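You operate a simulated robot arm through the tools that you are given. There is no shell and no other tool. Be economical: measure what you need, move in short steps, check, and stop when the job is done.

The job below is to be done with a simulated robot arm. You get a single attempt, and the scene is never put back.

JOB
Put the black watch on the dated cedar block on the free end of the island top.

The check looks at the end state, three seconds after you hand in, the way a careful person would. Anything else that was tipped, shoved, dropped, spilled or broken makes it a failure.

ROBOT AND FRAMES
A 7-joint arm with a two-finger parallel gripper, fixed in place. Base frame: the origin is at the foot of the arm, x ahead of it, y to its left, z up; the work surface is at about z = 0. Units: cm, degrees, N and s.
With the tool pointing down near the work surface it reaches from about 24 to 62 cm from the base axis. Its first joint turns from -66.0 to 66.0 degrees. Payload 2.6 kg.
Tool frame: the origin (TCP) lies between the finger pads and is the grasp point; the fingertips stand 3 cm ahead of it; z points along the fingers, y is the line along which they close. Largest opening 9.4 cm; finger width 2.8, thickness 1; the body of the gripper, 5 by 9.6 cm, starts 5.5 cm behind the TCP.
Orientation is told as [roll, pitch, yaw] about the base's x, y, z axes, in that order, counted from this pose: with the fingers straight down and closing along the base's y, the tool's x points along the base's -x, its y along +y and its z along -z.

CONTROLS
- The arm moves only by the tool jog_arm. Its argument "commands" is a list that holds one entry, the list of rows, each a list of 7 numbers: the shift along the tool's x, y, z in cm, then the turn, a rotation vector about the tool's x, y, z in rad, then the gripper command, from -1 (fully open) to 1 (shut), values between in proportion. In form: [[[dx, dy, dz, wx, wy, wz, grip], ...]]. A call has 1 to 12 rows; each row shifts and turns the commanded pose from where the row before left it, along the tool's axes as they then stand. Each row takes 0.2 s and may step no farther than 5 cm and 8.6 degrees from the row before; otherwise, or with a gripper value out of range, the whole call is refused. Where a pose cannot be reached the arm comes as near as it can. A force on the tool above 40 N (or 10 N above the force at the start of the call, whichever is more), or a blocked arm, ends the call early, and 0.2 s more pass. The fingers move at their own pace (about 7.2 cm/s each) and stop on an object; they squeeze with about 38 N. The grip force told is the motor's: it shows also when the fingers shut on nothing. Time passes only in rows, and 0.2 s behind the last, so rows that do not move let the fingers close. The reply holds the time, the measured pose of the TCP, the force on the tool along the base axes, the opening and the grip force, in the units named above and with some noise, and new pictures: "show" is both (left out), scene, wrist or none.
- Cameras (640 x 400 px; columns grow to the right, rows downward): "scene" is fixed at [5.56, 45.88, 55.97]; the picture's right is [-0.49, -0.87, 0.00], its down [-0.55, 0.30, -0.78] and it looks along [0.68, -0.38, -0.62] (base axes); focal length 318 px, centre (320, 200). "wrist" rides on the gripper at [7.6, 1.4, -10.2] in the tool frame; the picture's right is [-0.18, 0.98, 0.00], its down [-0.75, -0.14, -0.64] and it looks along [-0.63, -0.12, 0.77] (tool axes); focal length 243 px, centre (320, 200). There is no depth. A picture from a camera that has moved, and an enlarged one, comes with that camera's place and axes in the base frame and with its lens.
- inspect(camera, box): a new picture of the part [left, top, right, bottom] of that camera's present view, enlarged. The clock stands still meanwhile.
- sign_off(): hands the job in; it is judged then, once.

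Work in short steps. Places have to be worked out from the pictures, the camera data and where the tool is seen: move nearer, look again, correct. Check each grasp and each placing, and mend what went wrong. You have 90 turns and 170 pictures in all, those below and enlarged ones among them. Open the gripper and draw the arm clear of the work before you hand the job in, unless the task says otherwise; then end with one line.

The tools are called after "Call:" as name(argument=value, ...) on one line, values as JSON. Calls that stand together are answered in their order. jog_arm: Moves the arm, as the interface text tells. Its arguments: {"type":"object","properties":{"commands":{"type":"array","items":{"type":"array","items":{"type":"array","items":{"type":"number"}}}},"show":{"type":"string","enum":["both","scene","wrist","none"]}},"required":["commands"]} The other tools are called the same way: inspect (camera, box) takes an enlarged picture of a part of a camera's view; sign_off () hands the job in.

At the start:

```text
time_s: 0.0
tcp_pos: [26.18, 24.23, 31.89]
orientation: [0.1, 0.1, 0.0]
force: [-0.2, 0.5, 0.4]
opening: 9.42
gripper_force: 0.0
```

scene: 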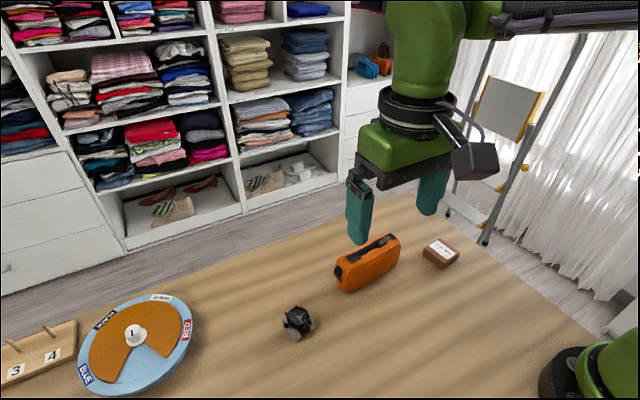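
wrist: 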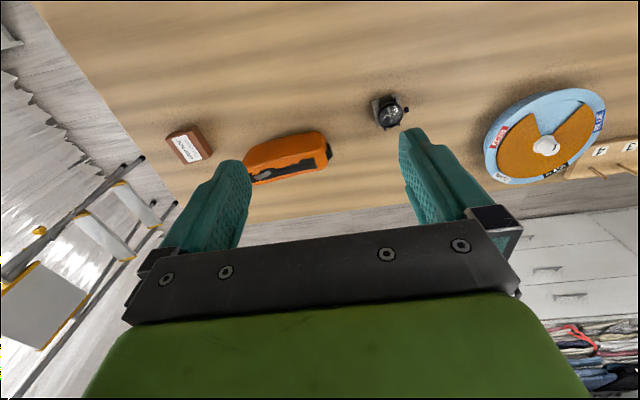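

I'll take enlarged views of the watch, block and other items first.

Call:
inspect(camera="scene", box=[260, 220, 480, 358])

Call:
inspect(camera="scene", box=[0, 270, 210, 400])

Call:
inspect(camera="wrist", box=[140, 60, 460, 260])

```text
2.90 times, centred on (370, 289) of scene
camera zoom: at [5.56, 45.88, 55.97], right [-0.49, -0.87, 0.0], down [-0.55, 0.3, -0.78], along [0.68, -0.38, -0.62], focal length 922 px, centre (175, -58)
```

zoom: 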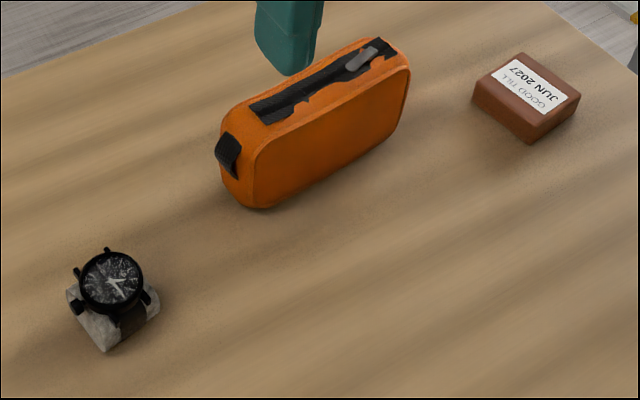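

```text
3.05 times, centred on (105, 335) of scene
camera zoom: at [5.56, 45.88, 55.97], right [-0.49, -0.87, 0.0], down [-0.55, 0.3, -0.78], along [0.68, -0.38, -0.62], focal length 969 px, centre (975, -211)
```

zoom: 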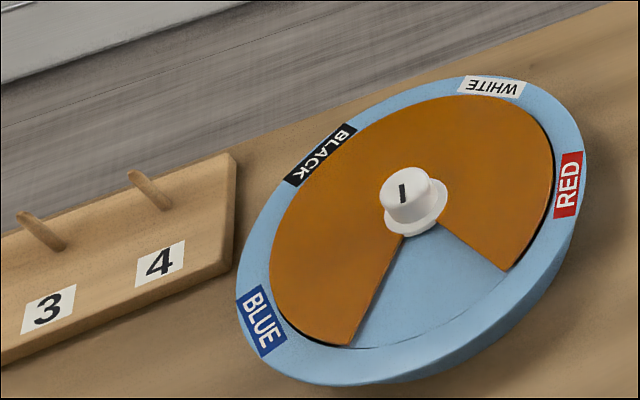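

```text
2.00 times, centred on (300, 160) of wrist
camera zoom: at [18.44, 25.67, 42.29], right [0.18, 0.98, 0.0], down [0.75, -0.14, 0.64], along [0.63, -0.12, -0.77], focal length 485 px, centre (360, 280)
```

zoom: 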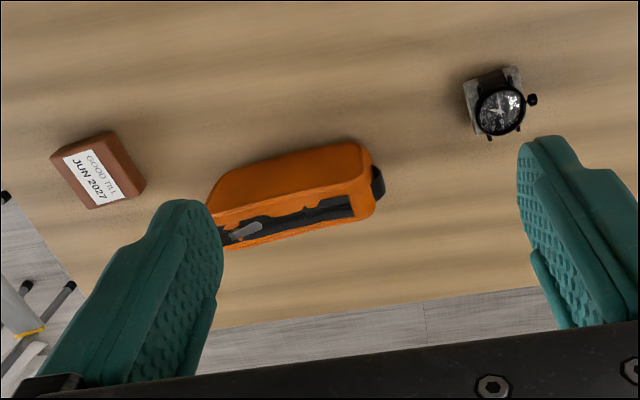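

The watch sits on a small grey support near (34.5, 34, 3), and the cedar block is near (34.3, -2, 2.5). I'll move closer to the watch to look at it.

Call:
jog_arm(commands=[[[-0.2, 2.5, 2.8, 0, 0, 0, -1], [-0.2, 2.5, 2.8, 0, 0, 0, -1], [-0.2, 2.5, 2.8, 0, 0, 0, -1], [-0.2, 2.3, 2.8, 0, 0, 0, -1], [0, 0, 0, 0, 0, 0, -1]]])

```text
time_s: 1.2
tcp_pos: [26.99, 34.24, 20.73]
orientation: [0.0, 0.1, 0.0]
force: [-0.2, -0.4, -0.5]
opening: 9.38
gripper_force: 0.1
camera wrist: at [19.15, 35.58, 31.14], right [0.18, 0.98, 0.0], down [0.75, -0.14, 0.64], along [0.63, -0.12, -0.77], focal length 243 px, centre (320, 200)
```

scene: 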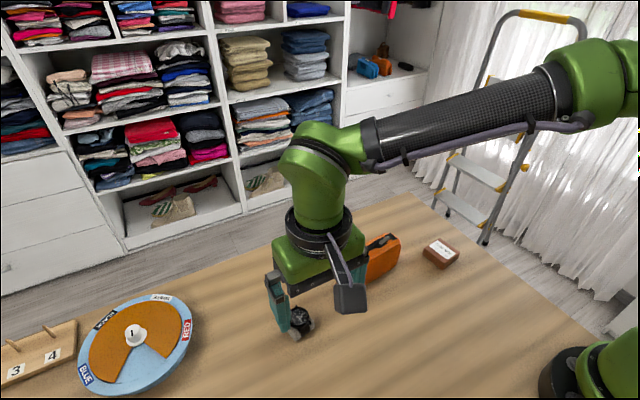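
wrist: 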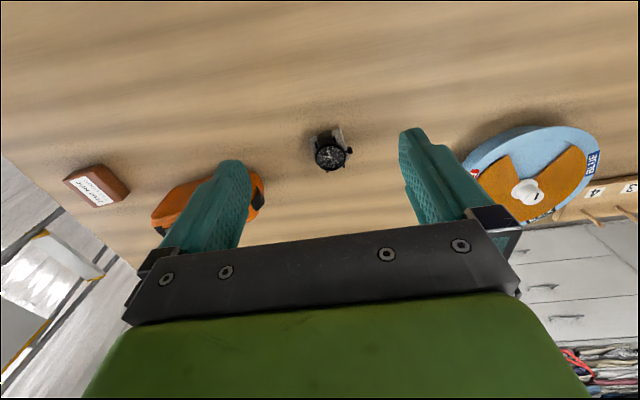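

Call:
inspect(camera="wrist", box=[280, 110, 376, 170])

Call:
inspect(camera="scene", box=[250, 290, 346, 350])

Call:
inspect(camera="wrist", box=[440, 100, 640, 240])

```text
6.67 times, centred on (328, 140) of wrist
camera zoom: at [19.15, 35.58, 31.14], right [0.18, 0.98, 0.0], down [0.75, -0.14, 0.64], along [0.63, -0.12, -0.77], focal length 1618 px, centre (267, 600)
```

zoom: 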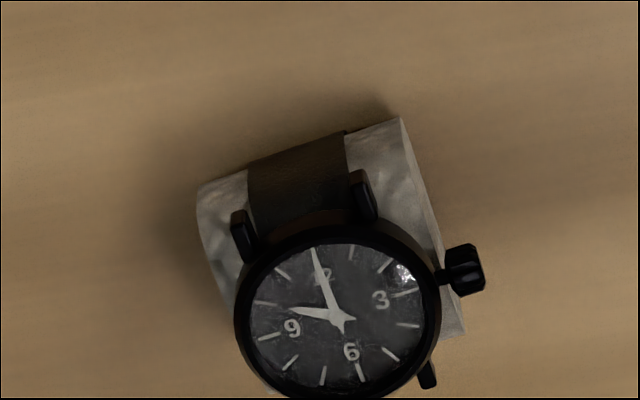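

```text
6.67 times, centred on (298, 320) of scene
camera zoom: at [5.56, 45.88, 55.97], right [-0.49, -0.87, 0.0], down [-0.55, 0.3, -0.78], along [0.68, -0.38, -0.62], focal length 2120 px, centre (467, -600)
```

zoom: 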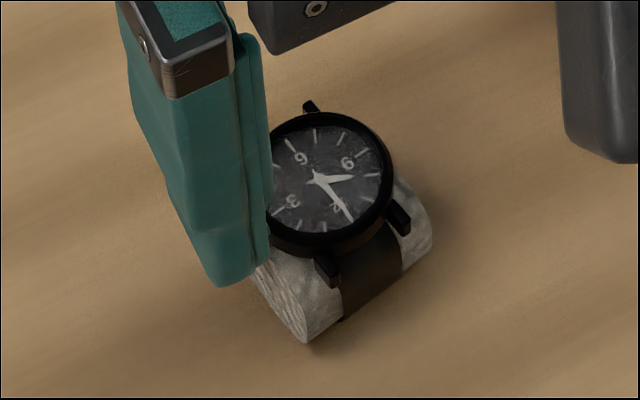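

```text
2.86 times, centred on (540, 170) of wrist
camera zoom: at [19.15, 35.58, 31.14], right [0.18, 0.98, 0.0], down [0.75, -0.14, 0.64], along [0.63, -0.12, -0.77], focal length 693 px, centre (-309, 286)
```

zoom: 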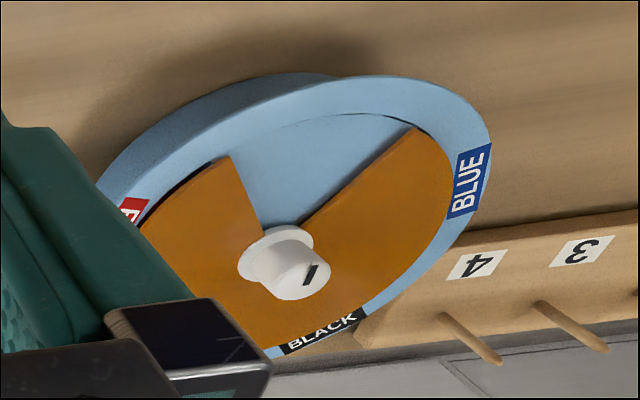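

The watch is strapped around a grey pillow, with its 9–3 axis at about yaw 8.5° and the crown on the +y side. I'll grip along the 12–6 axis to avoid the crown, so I rotate the tool to yaw of about 98°.

Call:
jog_arm(commands=[[[0, 0, 0, 0, 0, -0.143, -1], [0, 0, 0, 0, 0, -0.143, -1], [0, 0, 0, 0, 0, -0.143, -1], [0, 0, 0, 0, 0, -0.143, -1], [0, 0, 0, 0, 0, -0.143, -1], [0, 0, 0, 0, 0, -0.143, -1], [0, 0, 0, 0, 0, -0.143, -1], [0, 0, 0, 0, 0, -0.143, -1], [0, 0, 0, 0, 0, -0.143, -1], [0, 0, 0, 0, 0, -0.143, -1], [0, 0, 0, 0, 0, -0.143, -1], [0, 0, 0, 0, 0, -0.143, -1]]])

```text
time_s: 3.8
tcp_pos: [26.93, 34.15, 20.82]
orientation: [0.0, 0.1, 98.5]
force: [0.1, -0.7, 0.0]
opening: 9.4
gripper_force: 0.0
camera wrist: at [26.55, 26.3, 31.13], right [-1.0, 0.04, 0.0], down [0.03, 0.77, 0.64], along [0.02, 0.64, -0.77], focal length 243 px, centre (320, 200)
```

scene: 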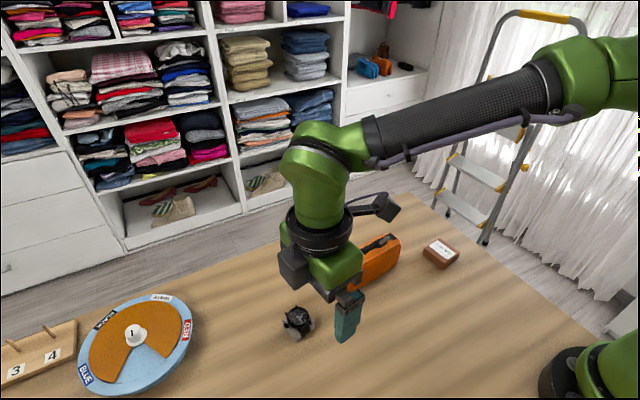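
wrist: 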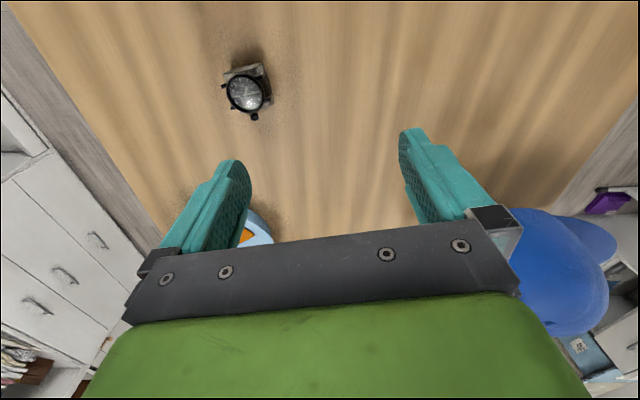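

Watch centre reads about (34.7, 34.0). I'll move above it to z ≈ 11.

Call:
jog_arm(commands=[[[0.43, -2.55, 0, 0, 0, 0, -1], [0.43, -2.55, 0, 0, 0, 0, -1], [0.43, -2.55, 1, 0, 0, 0, -1], [0, 0, 3, 0, 0, 0, -1], [0, 0, 3, 0, 0, 0, -1], [0, 0, 2.5, 0, 0, 0, -1], [0, 0, 0, 0, 0, 0, -1]]])

```text
time_s: 5.4
tcp_pos: [34.62, 33.84, 11.35]
orientation: [0.0, 0.0, 98.2]
force: [0.1, 0.3, -0.1]
opening: 9.4
gripper_force: 0.1
camera wrist: at [34.1, 26.13, 21.69], right [-1.0, 0.04, 0.0], down [0.03, 0.77, 0.64], along [0.03, 0.64, -0.77], focal length 243 px, centre (320, 200)
```

scene: 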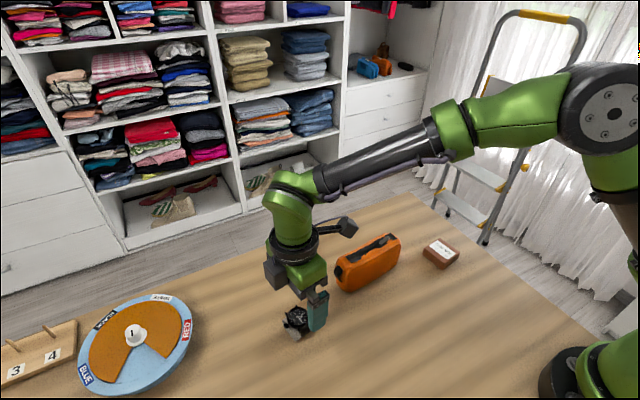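
wrist: 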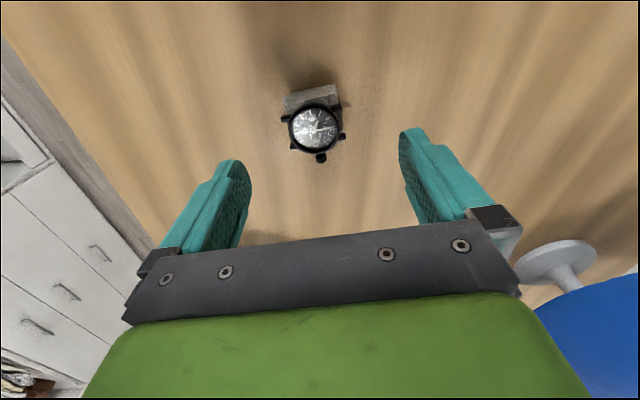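

Call:
inspect(camera="wrist", box=[266, 70, 362, 180])

Call:
inspect(camera="scene", box=[260, 280, 356, 345])

```text
3.64 times, centred on (314, 125) of wrist
camera zoom: at [34.1, 26.13, 21.69], right [-1.0, 0.04, 0.0], down [0.03, 0.77, 0.64], along [0.03, 0.64, -0.77], focal length 882 px, centre (342, 473)
```

zoom: 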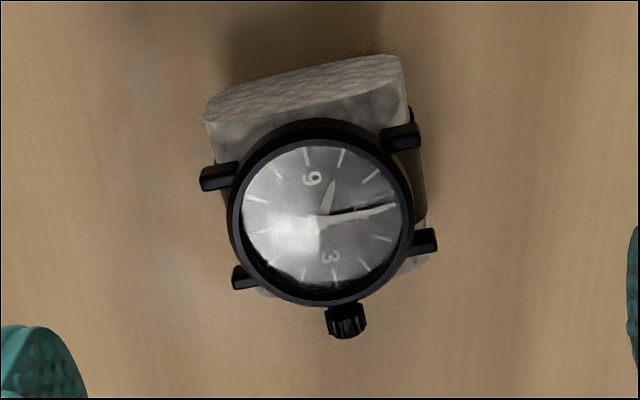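

```text
6.15 times, centred on (308, 312) of scene
camera zoom: at [5.57, 45.88, 55.97], right [-0.49, -0.87, 0.0], down [-0.55, 0.3, -0.78], along [0.68, -0.38, -0.62], focal length 1957 px, centre (394, -492)
```

zoom: 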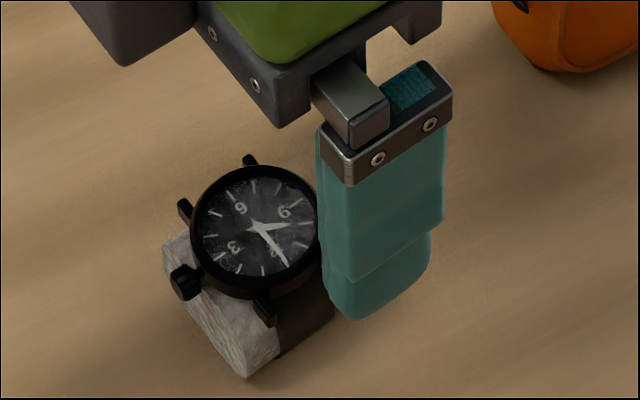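

Watch centre refined to (34.95, 33.95) with yaw about 11°. I'll correct the aim, then go down around it with the fingers open.

Call:
jog_arm(commands=[[[-0.06, -0.34, 2, 0, 0, -0.045, -1], [0, 0, 2, 0, 0, 0, -1], [0, 0, 2, 0, 0, 0, -1], [0, 0, 1.0, 0, 0, 0, -1], [0, 0, 0.6, 0, 0, 0, -1], [0, 0, 0, 0, 0, 0, -1]]])

```text
time_s: 6.8
tcp_pos: [34.91, 34.18, 3.71]
orientation: [-0.1, 0.0, 100.8]
force: [-0.1, 0.0, 0.6]
opening: 9.39
gripper_force: 0.0
camera wrist: at [34.86, 26.31, 14.06], right [-1.0, 0.0, 0.0], down [0.0, 0.77, 0.64], along [0.0, 0.64, -0.77], focal length 243 px, centre (320, 200)
```

scene: 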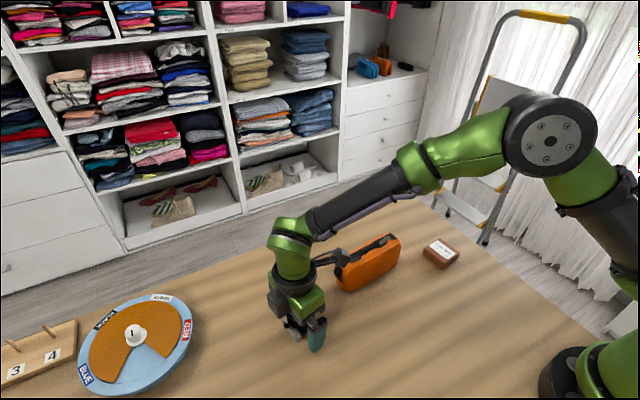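
wrist: 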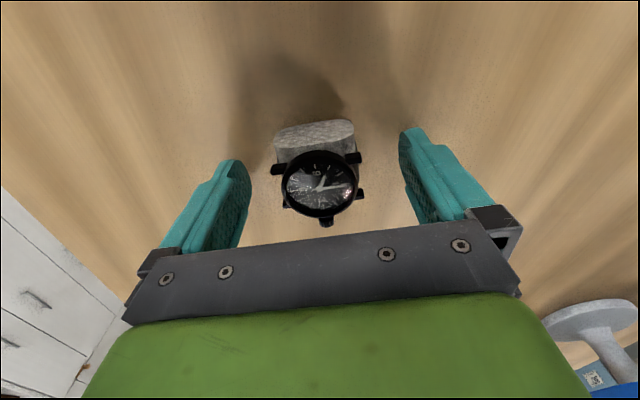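

The watch is centred between the fingers, so I close.

Call:
jog_arm(commands=[[[0, 0, 0, 0, 0, 0, 0], [0, 0, 0, 0, 0, 0, 0.5], [0, 0, 0, 0, 0, 0, 1], [0, 0, 0, 0, 0, 0, 1]]])

```text
time_s: 7.8
tcp_pos: [34.93, 34.01, 3.76]
orientation: [-0.1, 0.0, 100.8]
force: [0.0, 0.0, -0.1]
opening: 4.74
gripper_force: 38.4
camera wrist: at [34.86, 26.32, 14.08], right [-1.0, 0.0, 0.0], down [0.0, 0.77, 0.64], along [0.0, 0.64, -0.77], focal length 243 px, centre (320, 200)
```

scene: 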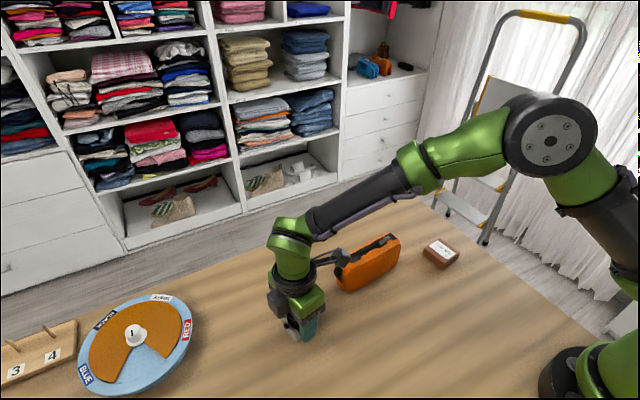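
wrist: 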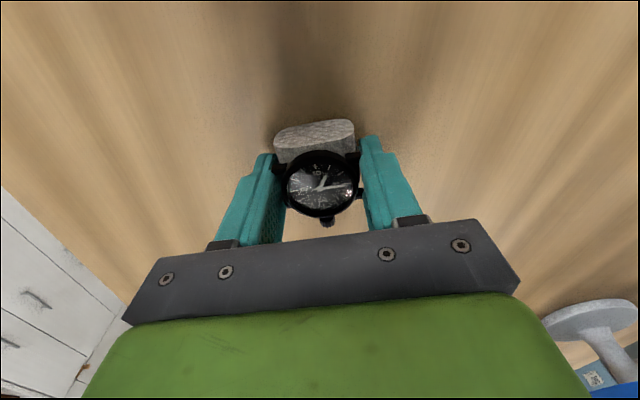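

It gripped at 4.74 cm. I'll lift straight up and check that it came along.

Call:
jog_arm(commands=[[[0, 0, -1, 0, 0, 0, 1], [0, 0, -3, 0, 0, 0, 1], [0, 0, -4, 0, 0, 0, 1], [0, 0, -4, 0, 0, 0, 1], [0, 0, -4, 0, 0, 0, 1], [0, 0, 0, 0, 0, 0, 1]]])

```text
time_s: 9.2
tcp_pos: [35.14, 33.7, 19.69]
orientation: [0.0, -0.1, 100.9]
force: [0.4, 0.9, -1.0]
opening: 4.7
gripper_force: 37.2
camera wrist: at [35.02, 26.04, 30.15], right [-1.0, 0.0, 0.0], down [0.0, 0.77, 0.64], along [0.0, 0.64, -0.77], focal length 243 px, centre (320, 200)
```

scene: 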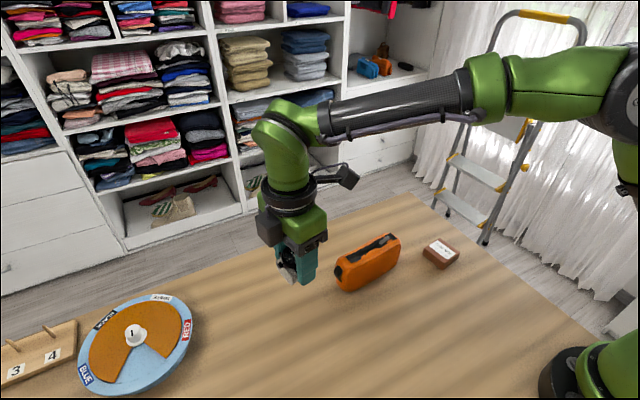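
wrist: 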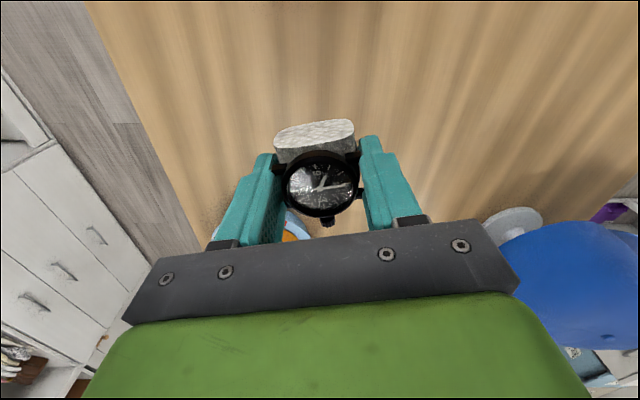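

The watch is held. I carry it at height over to near y = 4, where the wrist camera can see the block beside it.

Call:
jog_arm(commands=[[[2.9, 0.65, 0, 0, 0, 0, 1], [2.9, 0.65, 0, 0, 0, 0, 1], [2.9, 0.65, 0, 0, 0, 0, 1], [2.9, 0.65, 0, 0, 0, 0, 1], [2.9, 0.65, 0, 0, 0, 0, 1], [2.9, 0.65, 0, 0, 0, 0, 1], [2.9, 0.65, 0, 0, 0, 0, 1], [2.9, 0.65, 0, 0, 0, 0, 1], [2.9, 0.65, 0, 0, 0, 0, 1], [2.9, 0.65, 0, 0, 0, 0, 1], [0, 0, 0, 0, 0, 0, 1]]])

```text
time_s: 11.6
tcp_pos: [34.09, 4.19, 19.67]
orientation: [0.0, 0.1, 100.9]
force: [-0.6, -0.2, -1.3]
opening: 4.73
gripper_force: 38.0
camera wrist: at [33.92, -3.53, 30.0], right [-1.0, 0.0, 0.0], down [0.0, 0.77, 0.64], along [0.0, 0.64, -0.77], focal length 243 px, centre (320, 200)
```

scene: 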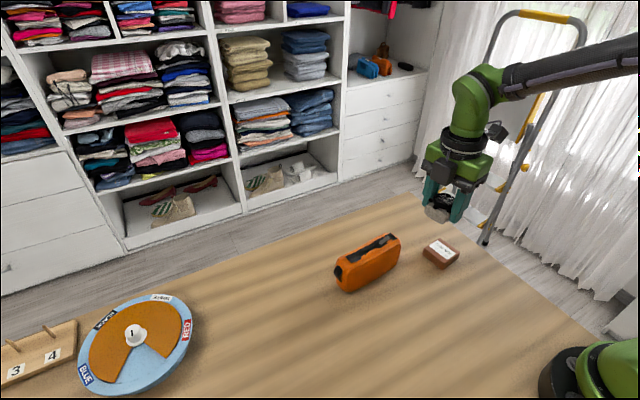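
wrist: 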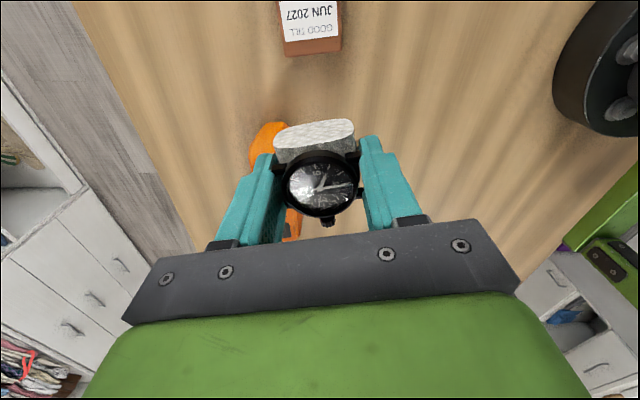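

Call:
inspect(camera="wrist", box=[260, 0, 360, 62])

Call:
inspect(camera="scene", box=[400, 222, 480, 276])

Call:
inspect(camera="scene", box=[400, 160, 500, 230])

```text
6.40 times, centred on (310, 31) of wrist
camera zoom: at [33.92, -3.53, 30.0], right [-1.0, 0.0, 0.0], down [0.0, 0.77, 0.64], along [0.0, 0.64, -0.77], focal length 1553 px, centre (384, 1282)
```

zoom: 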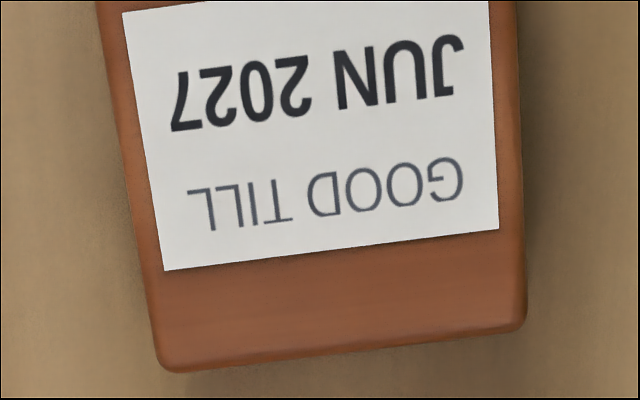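

```text
7.41 times, centred on (440, 249) of scene
camera zoom: at [5.57, 45.88, 55.97], right [-0.49, -0.87, 0.0], down [-0.55, 0.3, -0.78], along [0.68, -0.38, -0.62], focal length 2355 px, centre (-569, -163)
```

zoom: 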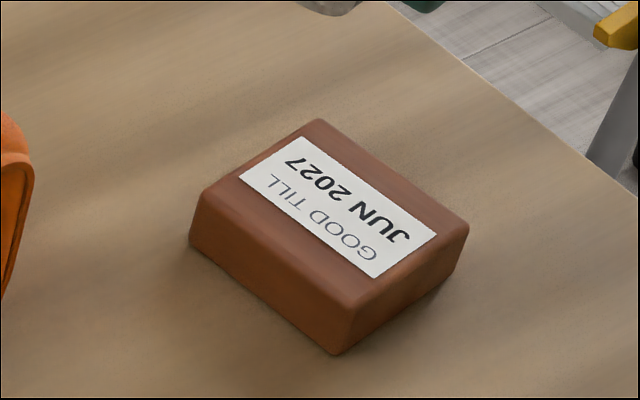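

```text
5.71 times, centred on (450, 195) of scene
camera zoom: at [5.57, 45.88, 55.97], right [-0.49, -0.87, 0.0], down [-0.55, 0.3, -0.78], along [0.68, -0.38, -0.62], focal length 1817 px, centre (-423, 229)
```

zoom: 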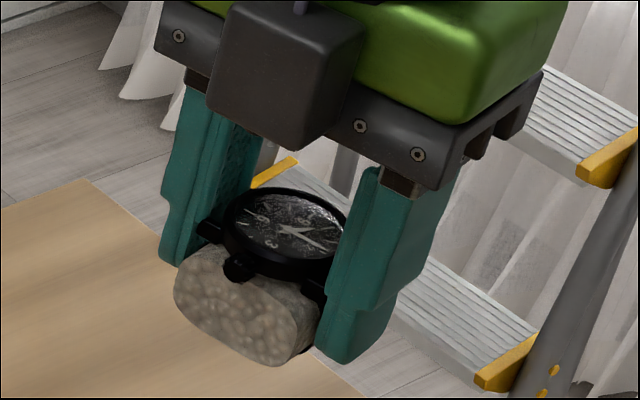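

The block is about 5.6 cm square, with its top at z ≈ 2.1, centre about (34.8, -2.1) and yaw about 6°. I move over it, align and descend partway.

Call:
jog_arm(commands=[[[2.1, 0.16, 0, 0, 0, 0, 1], [2.1, 0.16, 0, 0, 0, 0, 1], [2.11, 0.17, 0, 0, 0, 0, 1], [0, 0, 2, 0, 0, 0.044, 1], [0, 0, 3, 0, 0, 0.044, 1], [0, 0, 3, 0, 0, 0, 1], [0, 0, 0, 0, 0, 0, 1]]])

```text
time_s: 13.2
tcp_pos: [34.85, -2.28, 11.61]
orientation: [0.0, 0.0, 95.8]
force: [0.7, -0.6, -1.9]
opening: 4.76
gripper_force: 37.8
camera wrist: at [34.02, -9.9, 21.85], right [-1.0, 0.08, 0.0], down [0.06, 0.76, 0.64], along [0.05, 0.64, -0.77], focal length 243 px, centre (320, 200)
```

scene: 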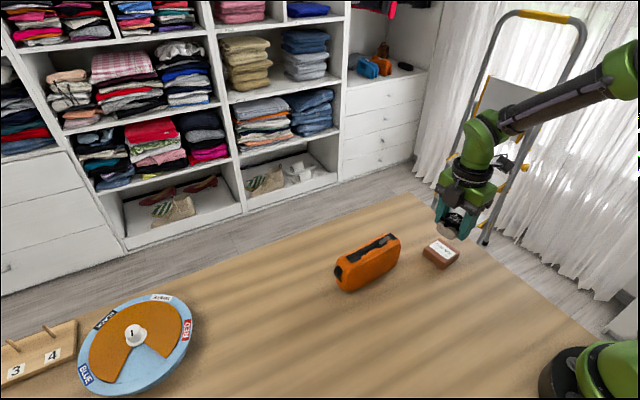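
wrist: 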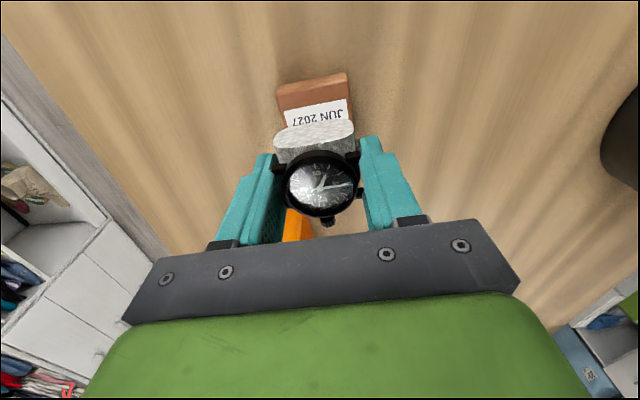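

Call:
inspect(camera="wrist", box=[250, 60, 380, 160])

```text
4.00 times, centred on (315, 110) of wrist
camera zoom: at [34.02, -9.9, 21.85], right [-1.0, 0.08, 0.0], down [0.06, 0.76, 0.64], along [0.05, 0.64, -0.77], focal length 970 px, centre (340, 560)
```

zoom: 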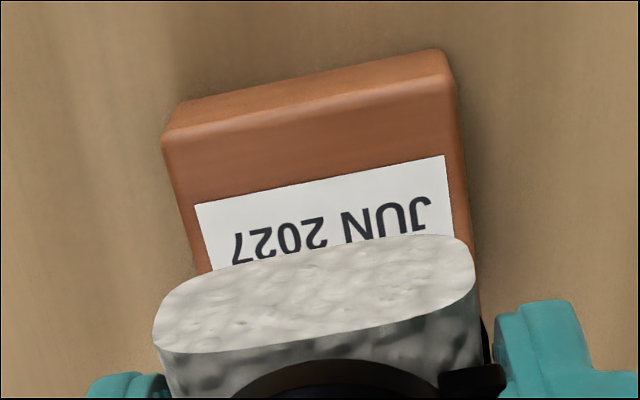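

The -y edge gives a block centre of (34.85, -1.95), so I shift +0.3 cm in y and lower to just above contact.

Call:
jog_arm(commands=[[[-0.3, -0.03, 1.5, 0, 0, 0, 1], [0, 0, 2, 0, 0, 0, 1], [0, 0, 1.2, 0, 0, 0, 1], [0, 0, 0.5, 0, 0, 0, 1], [0, 0, 0, 0, 0, 0, 1]]])

Call:
inspect(camera="scene", box=[390, 200, 490, 280])

Call:
inspect(camera="wrist", box=[250, 60, 380, 160])

```text
time_s: 14.4
tcp_pos: [34.87, -1.79, 6.34]
orientation: [0.0, 0.0, 95.7]
force: [0.7, 0.3, -1.7]
opening: 4.74
gripper_force: 37.9
camera wrist: at [34.02, -9.51, 16.74], right [-1.0, 0.08, 0.0], down [0.06, 0.76, 0.64], along [0.05, 0.64, -0.77], focal length 243 px, centre (320, 200)
```

scene: 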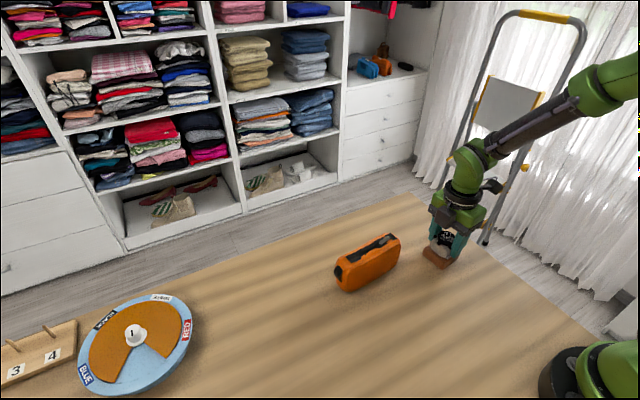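
wrist: 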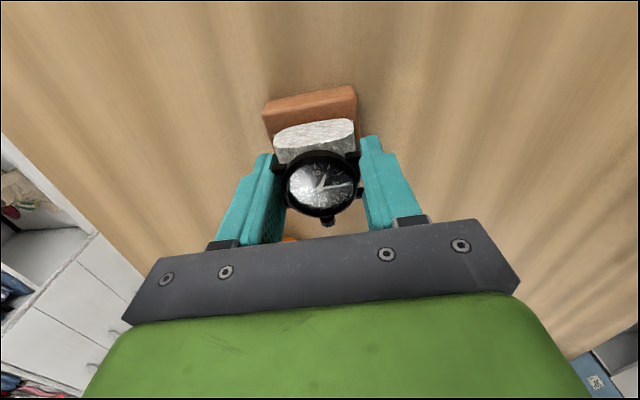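

```text
5.00 times, centred on (440, 240) of scene
camera zoom: at [5.57, 45.88, 55.97], right [-0.49, -0.87, 0.0], down [-0.55, 0.3, -0.78], along [0.68, -0.38, -0.62], focal length 1590 px, centre (-280, 0)
```

zoom: 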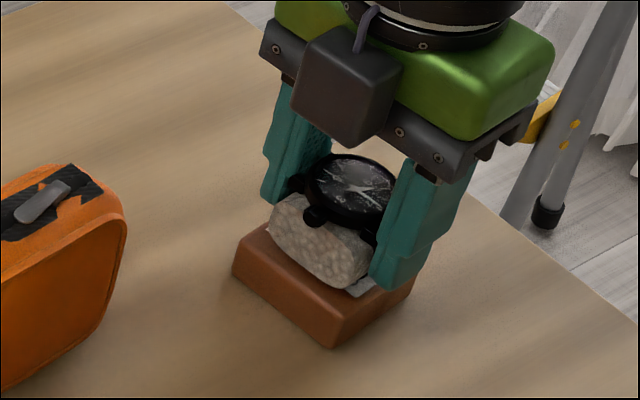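

```text
4.00 times, centred on (315, 110) of wrist
camera zoom: at [34.02, -9.51, 16.74], right [-1.0, 0.08, 0.0], down [0.06, 0.76, 0.64], along [0.05, 0.64, -0.77], focal length 970 px, centre (340, 560)
```

zoom: 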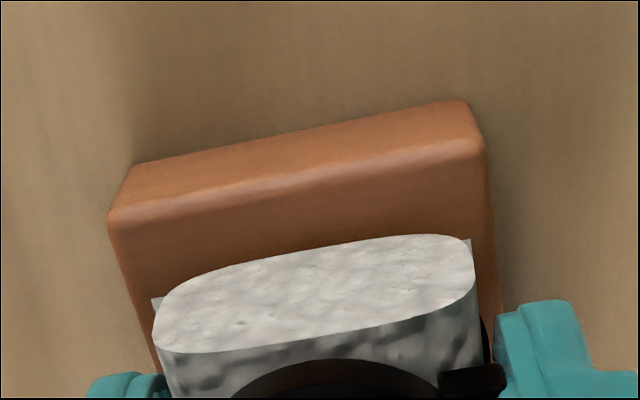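

Alignment is good. I nudge 0.2 cm toward -y and lower gently to contact.

Call:
jog_arm(commands=[[[0.2, 0.1, 0.1, 0, 0, 0, 1], [0, 0, 0.1, 0, 0, 0, 1], [0, 0, 0, 0, 0, 0, 1]]], show="none")

Call:
inspect(camera="scene", box=[410, 220, 480, 276])

```text
time_s: 15.2
tcp_pos: [34.73, -1.97, 6.16]
orientation: [-0.1, 0.1, 95.8]
force: [-0.2, -0.2, -2.2]
opening: 4.73
gripper_force: 38.4
```

```text
7.14 times, centred on (445, 248) of scene
camera zoom: at [5.57, 45.88, 55.97], right [-0.49, -0.87, 0.0], down [-0.55, 0.3, -0.78], along [0.68, -0.38, -0.62], focal length 2271 px, centre (-573, -143)
```

zoom: 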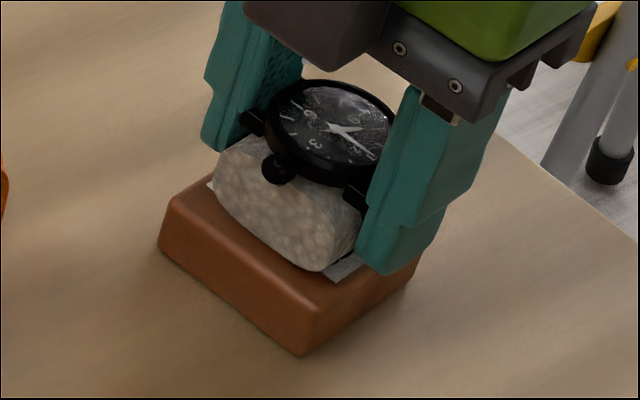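

No contact yet (only the weight, about -2 N). I continue in small steps.

Call:
jog_arm(commands=[[[0, 0, 0.12, 0, 0, 0, 1], [0, 0, 0, 0, 0, 0, 1]]], show="none")

```text
time_s: 15.8
tcp_pos: [34.85, -1.81, 6.2]
orientation: [0.0, 0.1, 95.8]
force: [0.8, 0.5, 1.1]
opening: 4.72
gripper_force: 37.3
```

Call:
jog_arm(commands=[[[0, 0, 0.08, 0, 0, 0, 1], [0, 0, 0, 0, 0, 0, 1]]])

Call:
inspect(camera="scene", box=[410, 220, 480, 276])

```text
time_s: 16.4
tcp_pos: [34.72, -1.88, 6.07]
orientation: [-0.1, 0.0, 95.8]
force: [-2.9, 1.2, 11.0]
opening: 4.73
gripper_force: 38.2
camera wrist: at [33.99, -9.62, 16.45], right [-1.0, 0.08, 0.0], down [0.06, 0.76, 0.64], along [0.05, 0.64, -0.77], focal length 243 px, centre (320, 200)
```

scene: 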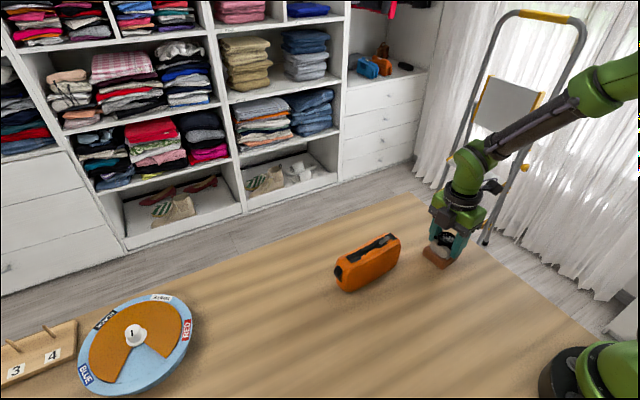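
wrist: 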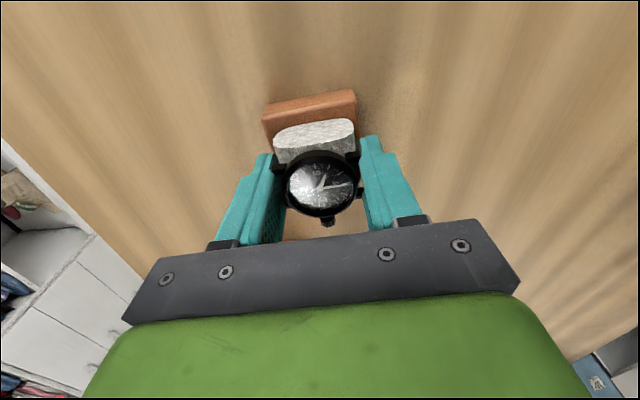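

```text
7.14 times, centred on (445, 248) of scene
camera zoom: at [5.56, 45.88, 55.97], right [-0.49, -0.87, 0.0], down [-0.55, 0.3, -0.78], along [0.68, -0.38, -0.62], focal length 2271 px, centre (-573, -143)
```

zoom: 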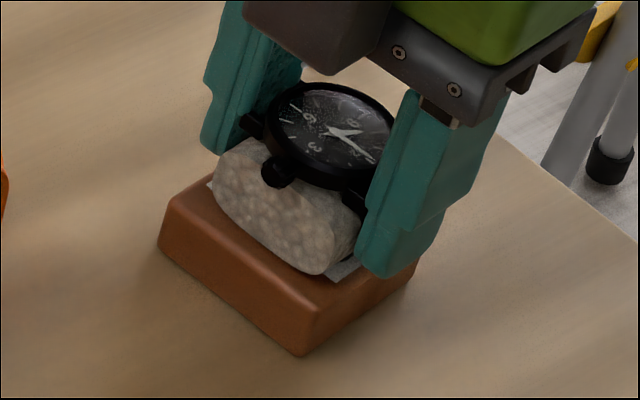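

It's pressing at about 11 N and seated. I back off slightly and open slowly.

Call:
jog_arm(commands=[[[0, 0, -0.06, 0, 0, 0, 1], [0, 0, 0, 0, 0, 0, -0.05], [0, 0, 0, 0, 0, 0, -0.3], [0, 0, 0, 0, 0, 0, -0.6], [0, 0, 0, 0, 0, 0, -0.6]]])

Call:
inspect(camera="scene", box=[410, 220, 480, 276])

```text
time_s: 17.6
tcp_pos: [34.79, -2.09, 6.04]
orientation: [-0.1, 0.0, 95.9]
force: [-0.1, 0.2, -0.5]
opening: 7.52
gripper_force: 0.0
camera wrist: at [33.99, -9.65, 16.46], right [-1.0, 0.08, 0.0], down [0.06, 0.76, 0.64], along [0.05, 0.64, -0.77], focal length 243 px, centre (320, 200)
```

scene: 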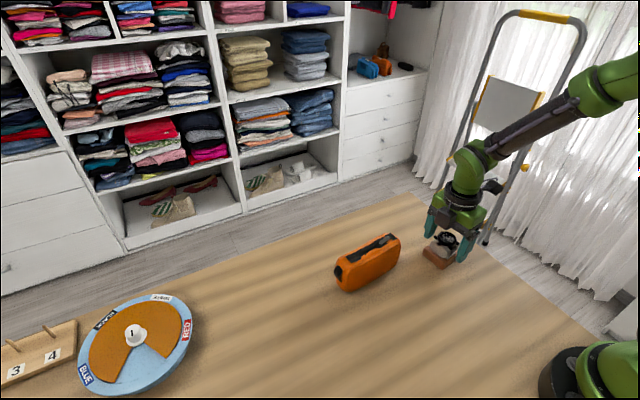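
wrist: 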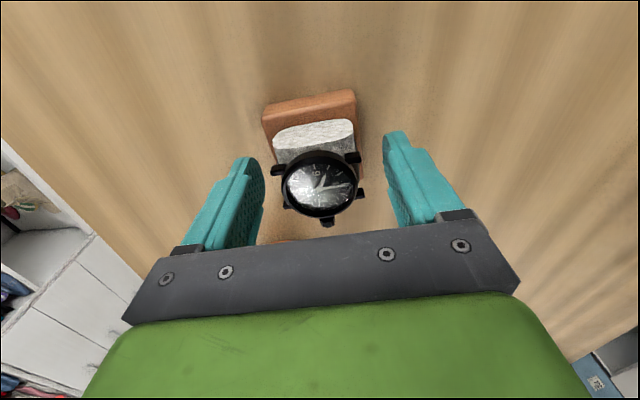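

```text
7.14 times, centred on (445, 248) of scene
camera zoom: at [5.56, 45.88, 55.97], right [-0.49, -0.87, 0.0], down [-0.55, 0.3, -0.78], along [0.68, -0.38, -0.62], focal length 2271 px, centre (-573, -143)
```

zoom: 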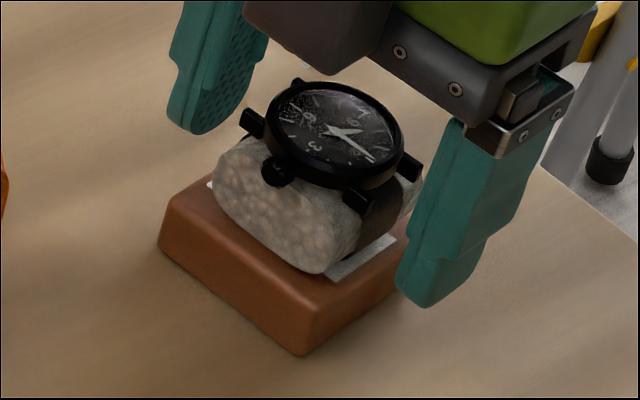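

Released cleanly, and the watch stands on the block. I retreat straight up and then move away to -y.

Call:
jog_arm(commands=[[[0, 0, -1, 0, 0, 0, -1], [0, 0, -3, 0, 0, 0, -1], [0, 0, -4, 0, 0, 0, -1], [0, 0, -4, 0, 0, 0, -1], [0, 0, -4, 0, 0, 0, -1], [3, 0, 0, 0, 0, 0, -1], [4, 0, 0, 0, 0, 0, -1], [4, 0, 0, 0, 0, 0, -1], [3, 0, 0, 0, 0, 0, -1], [0, 0, 0, 0, 0, 0, -1]]], show="scene")

Call:
inspect(camera="scene", box=[320, 200, 480, 300])

```text
time_s: 19.8
tcp_pos: [36.3, -16.03, 22.04]
orientation: [0.0, 0.0, 95.7]
force: [0.1, 0.1, 0.2]
opening: 9.4
gripper_force: 0.1
```

scene: 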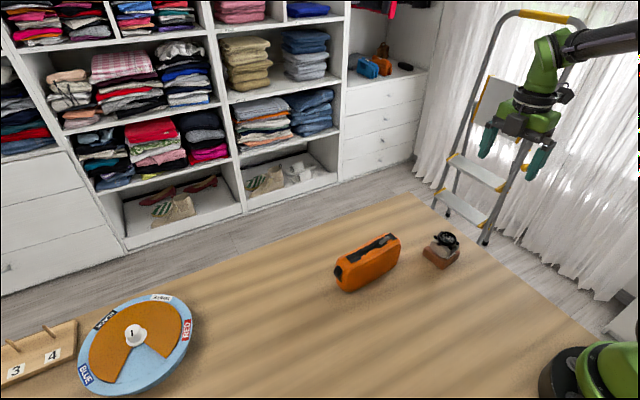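

```text
4.00 times, centred on (400, 250) of scene
camera zoom: at [5.57, 45.88, 55.97], right [-0.49, -0.87, 0.0], down [-0.55, 0.3, -0.78], along [0.68, -0.38, -0.62], focal length 1272 px, centre (0, 0)
```

zoom: 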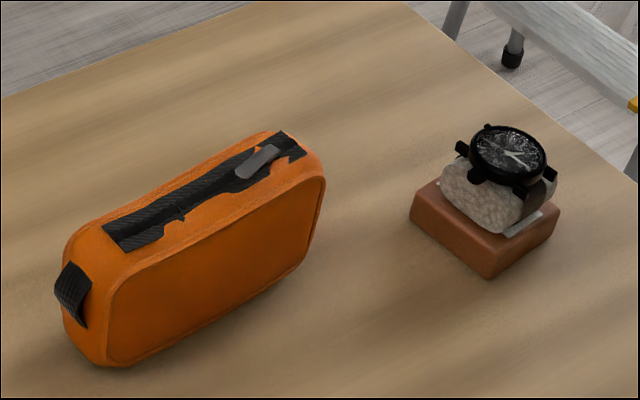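

The watch rests on the cedar block, nothing else has moved, and the arm is clear, so I hand in.

Call:
sign_off()

```text
The job is handed in.
```

The black watch, still on its small grey pillow, is now standing on the dated cedar block at the free end of the island top. Nothing else was disturbed, and the arm is clear with the gripper open.
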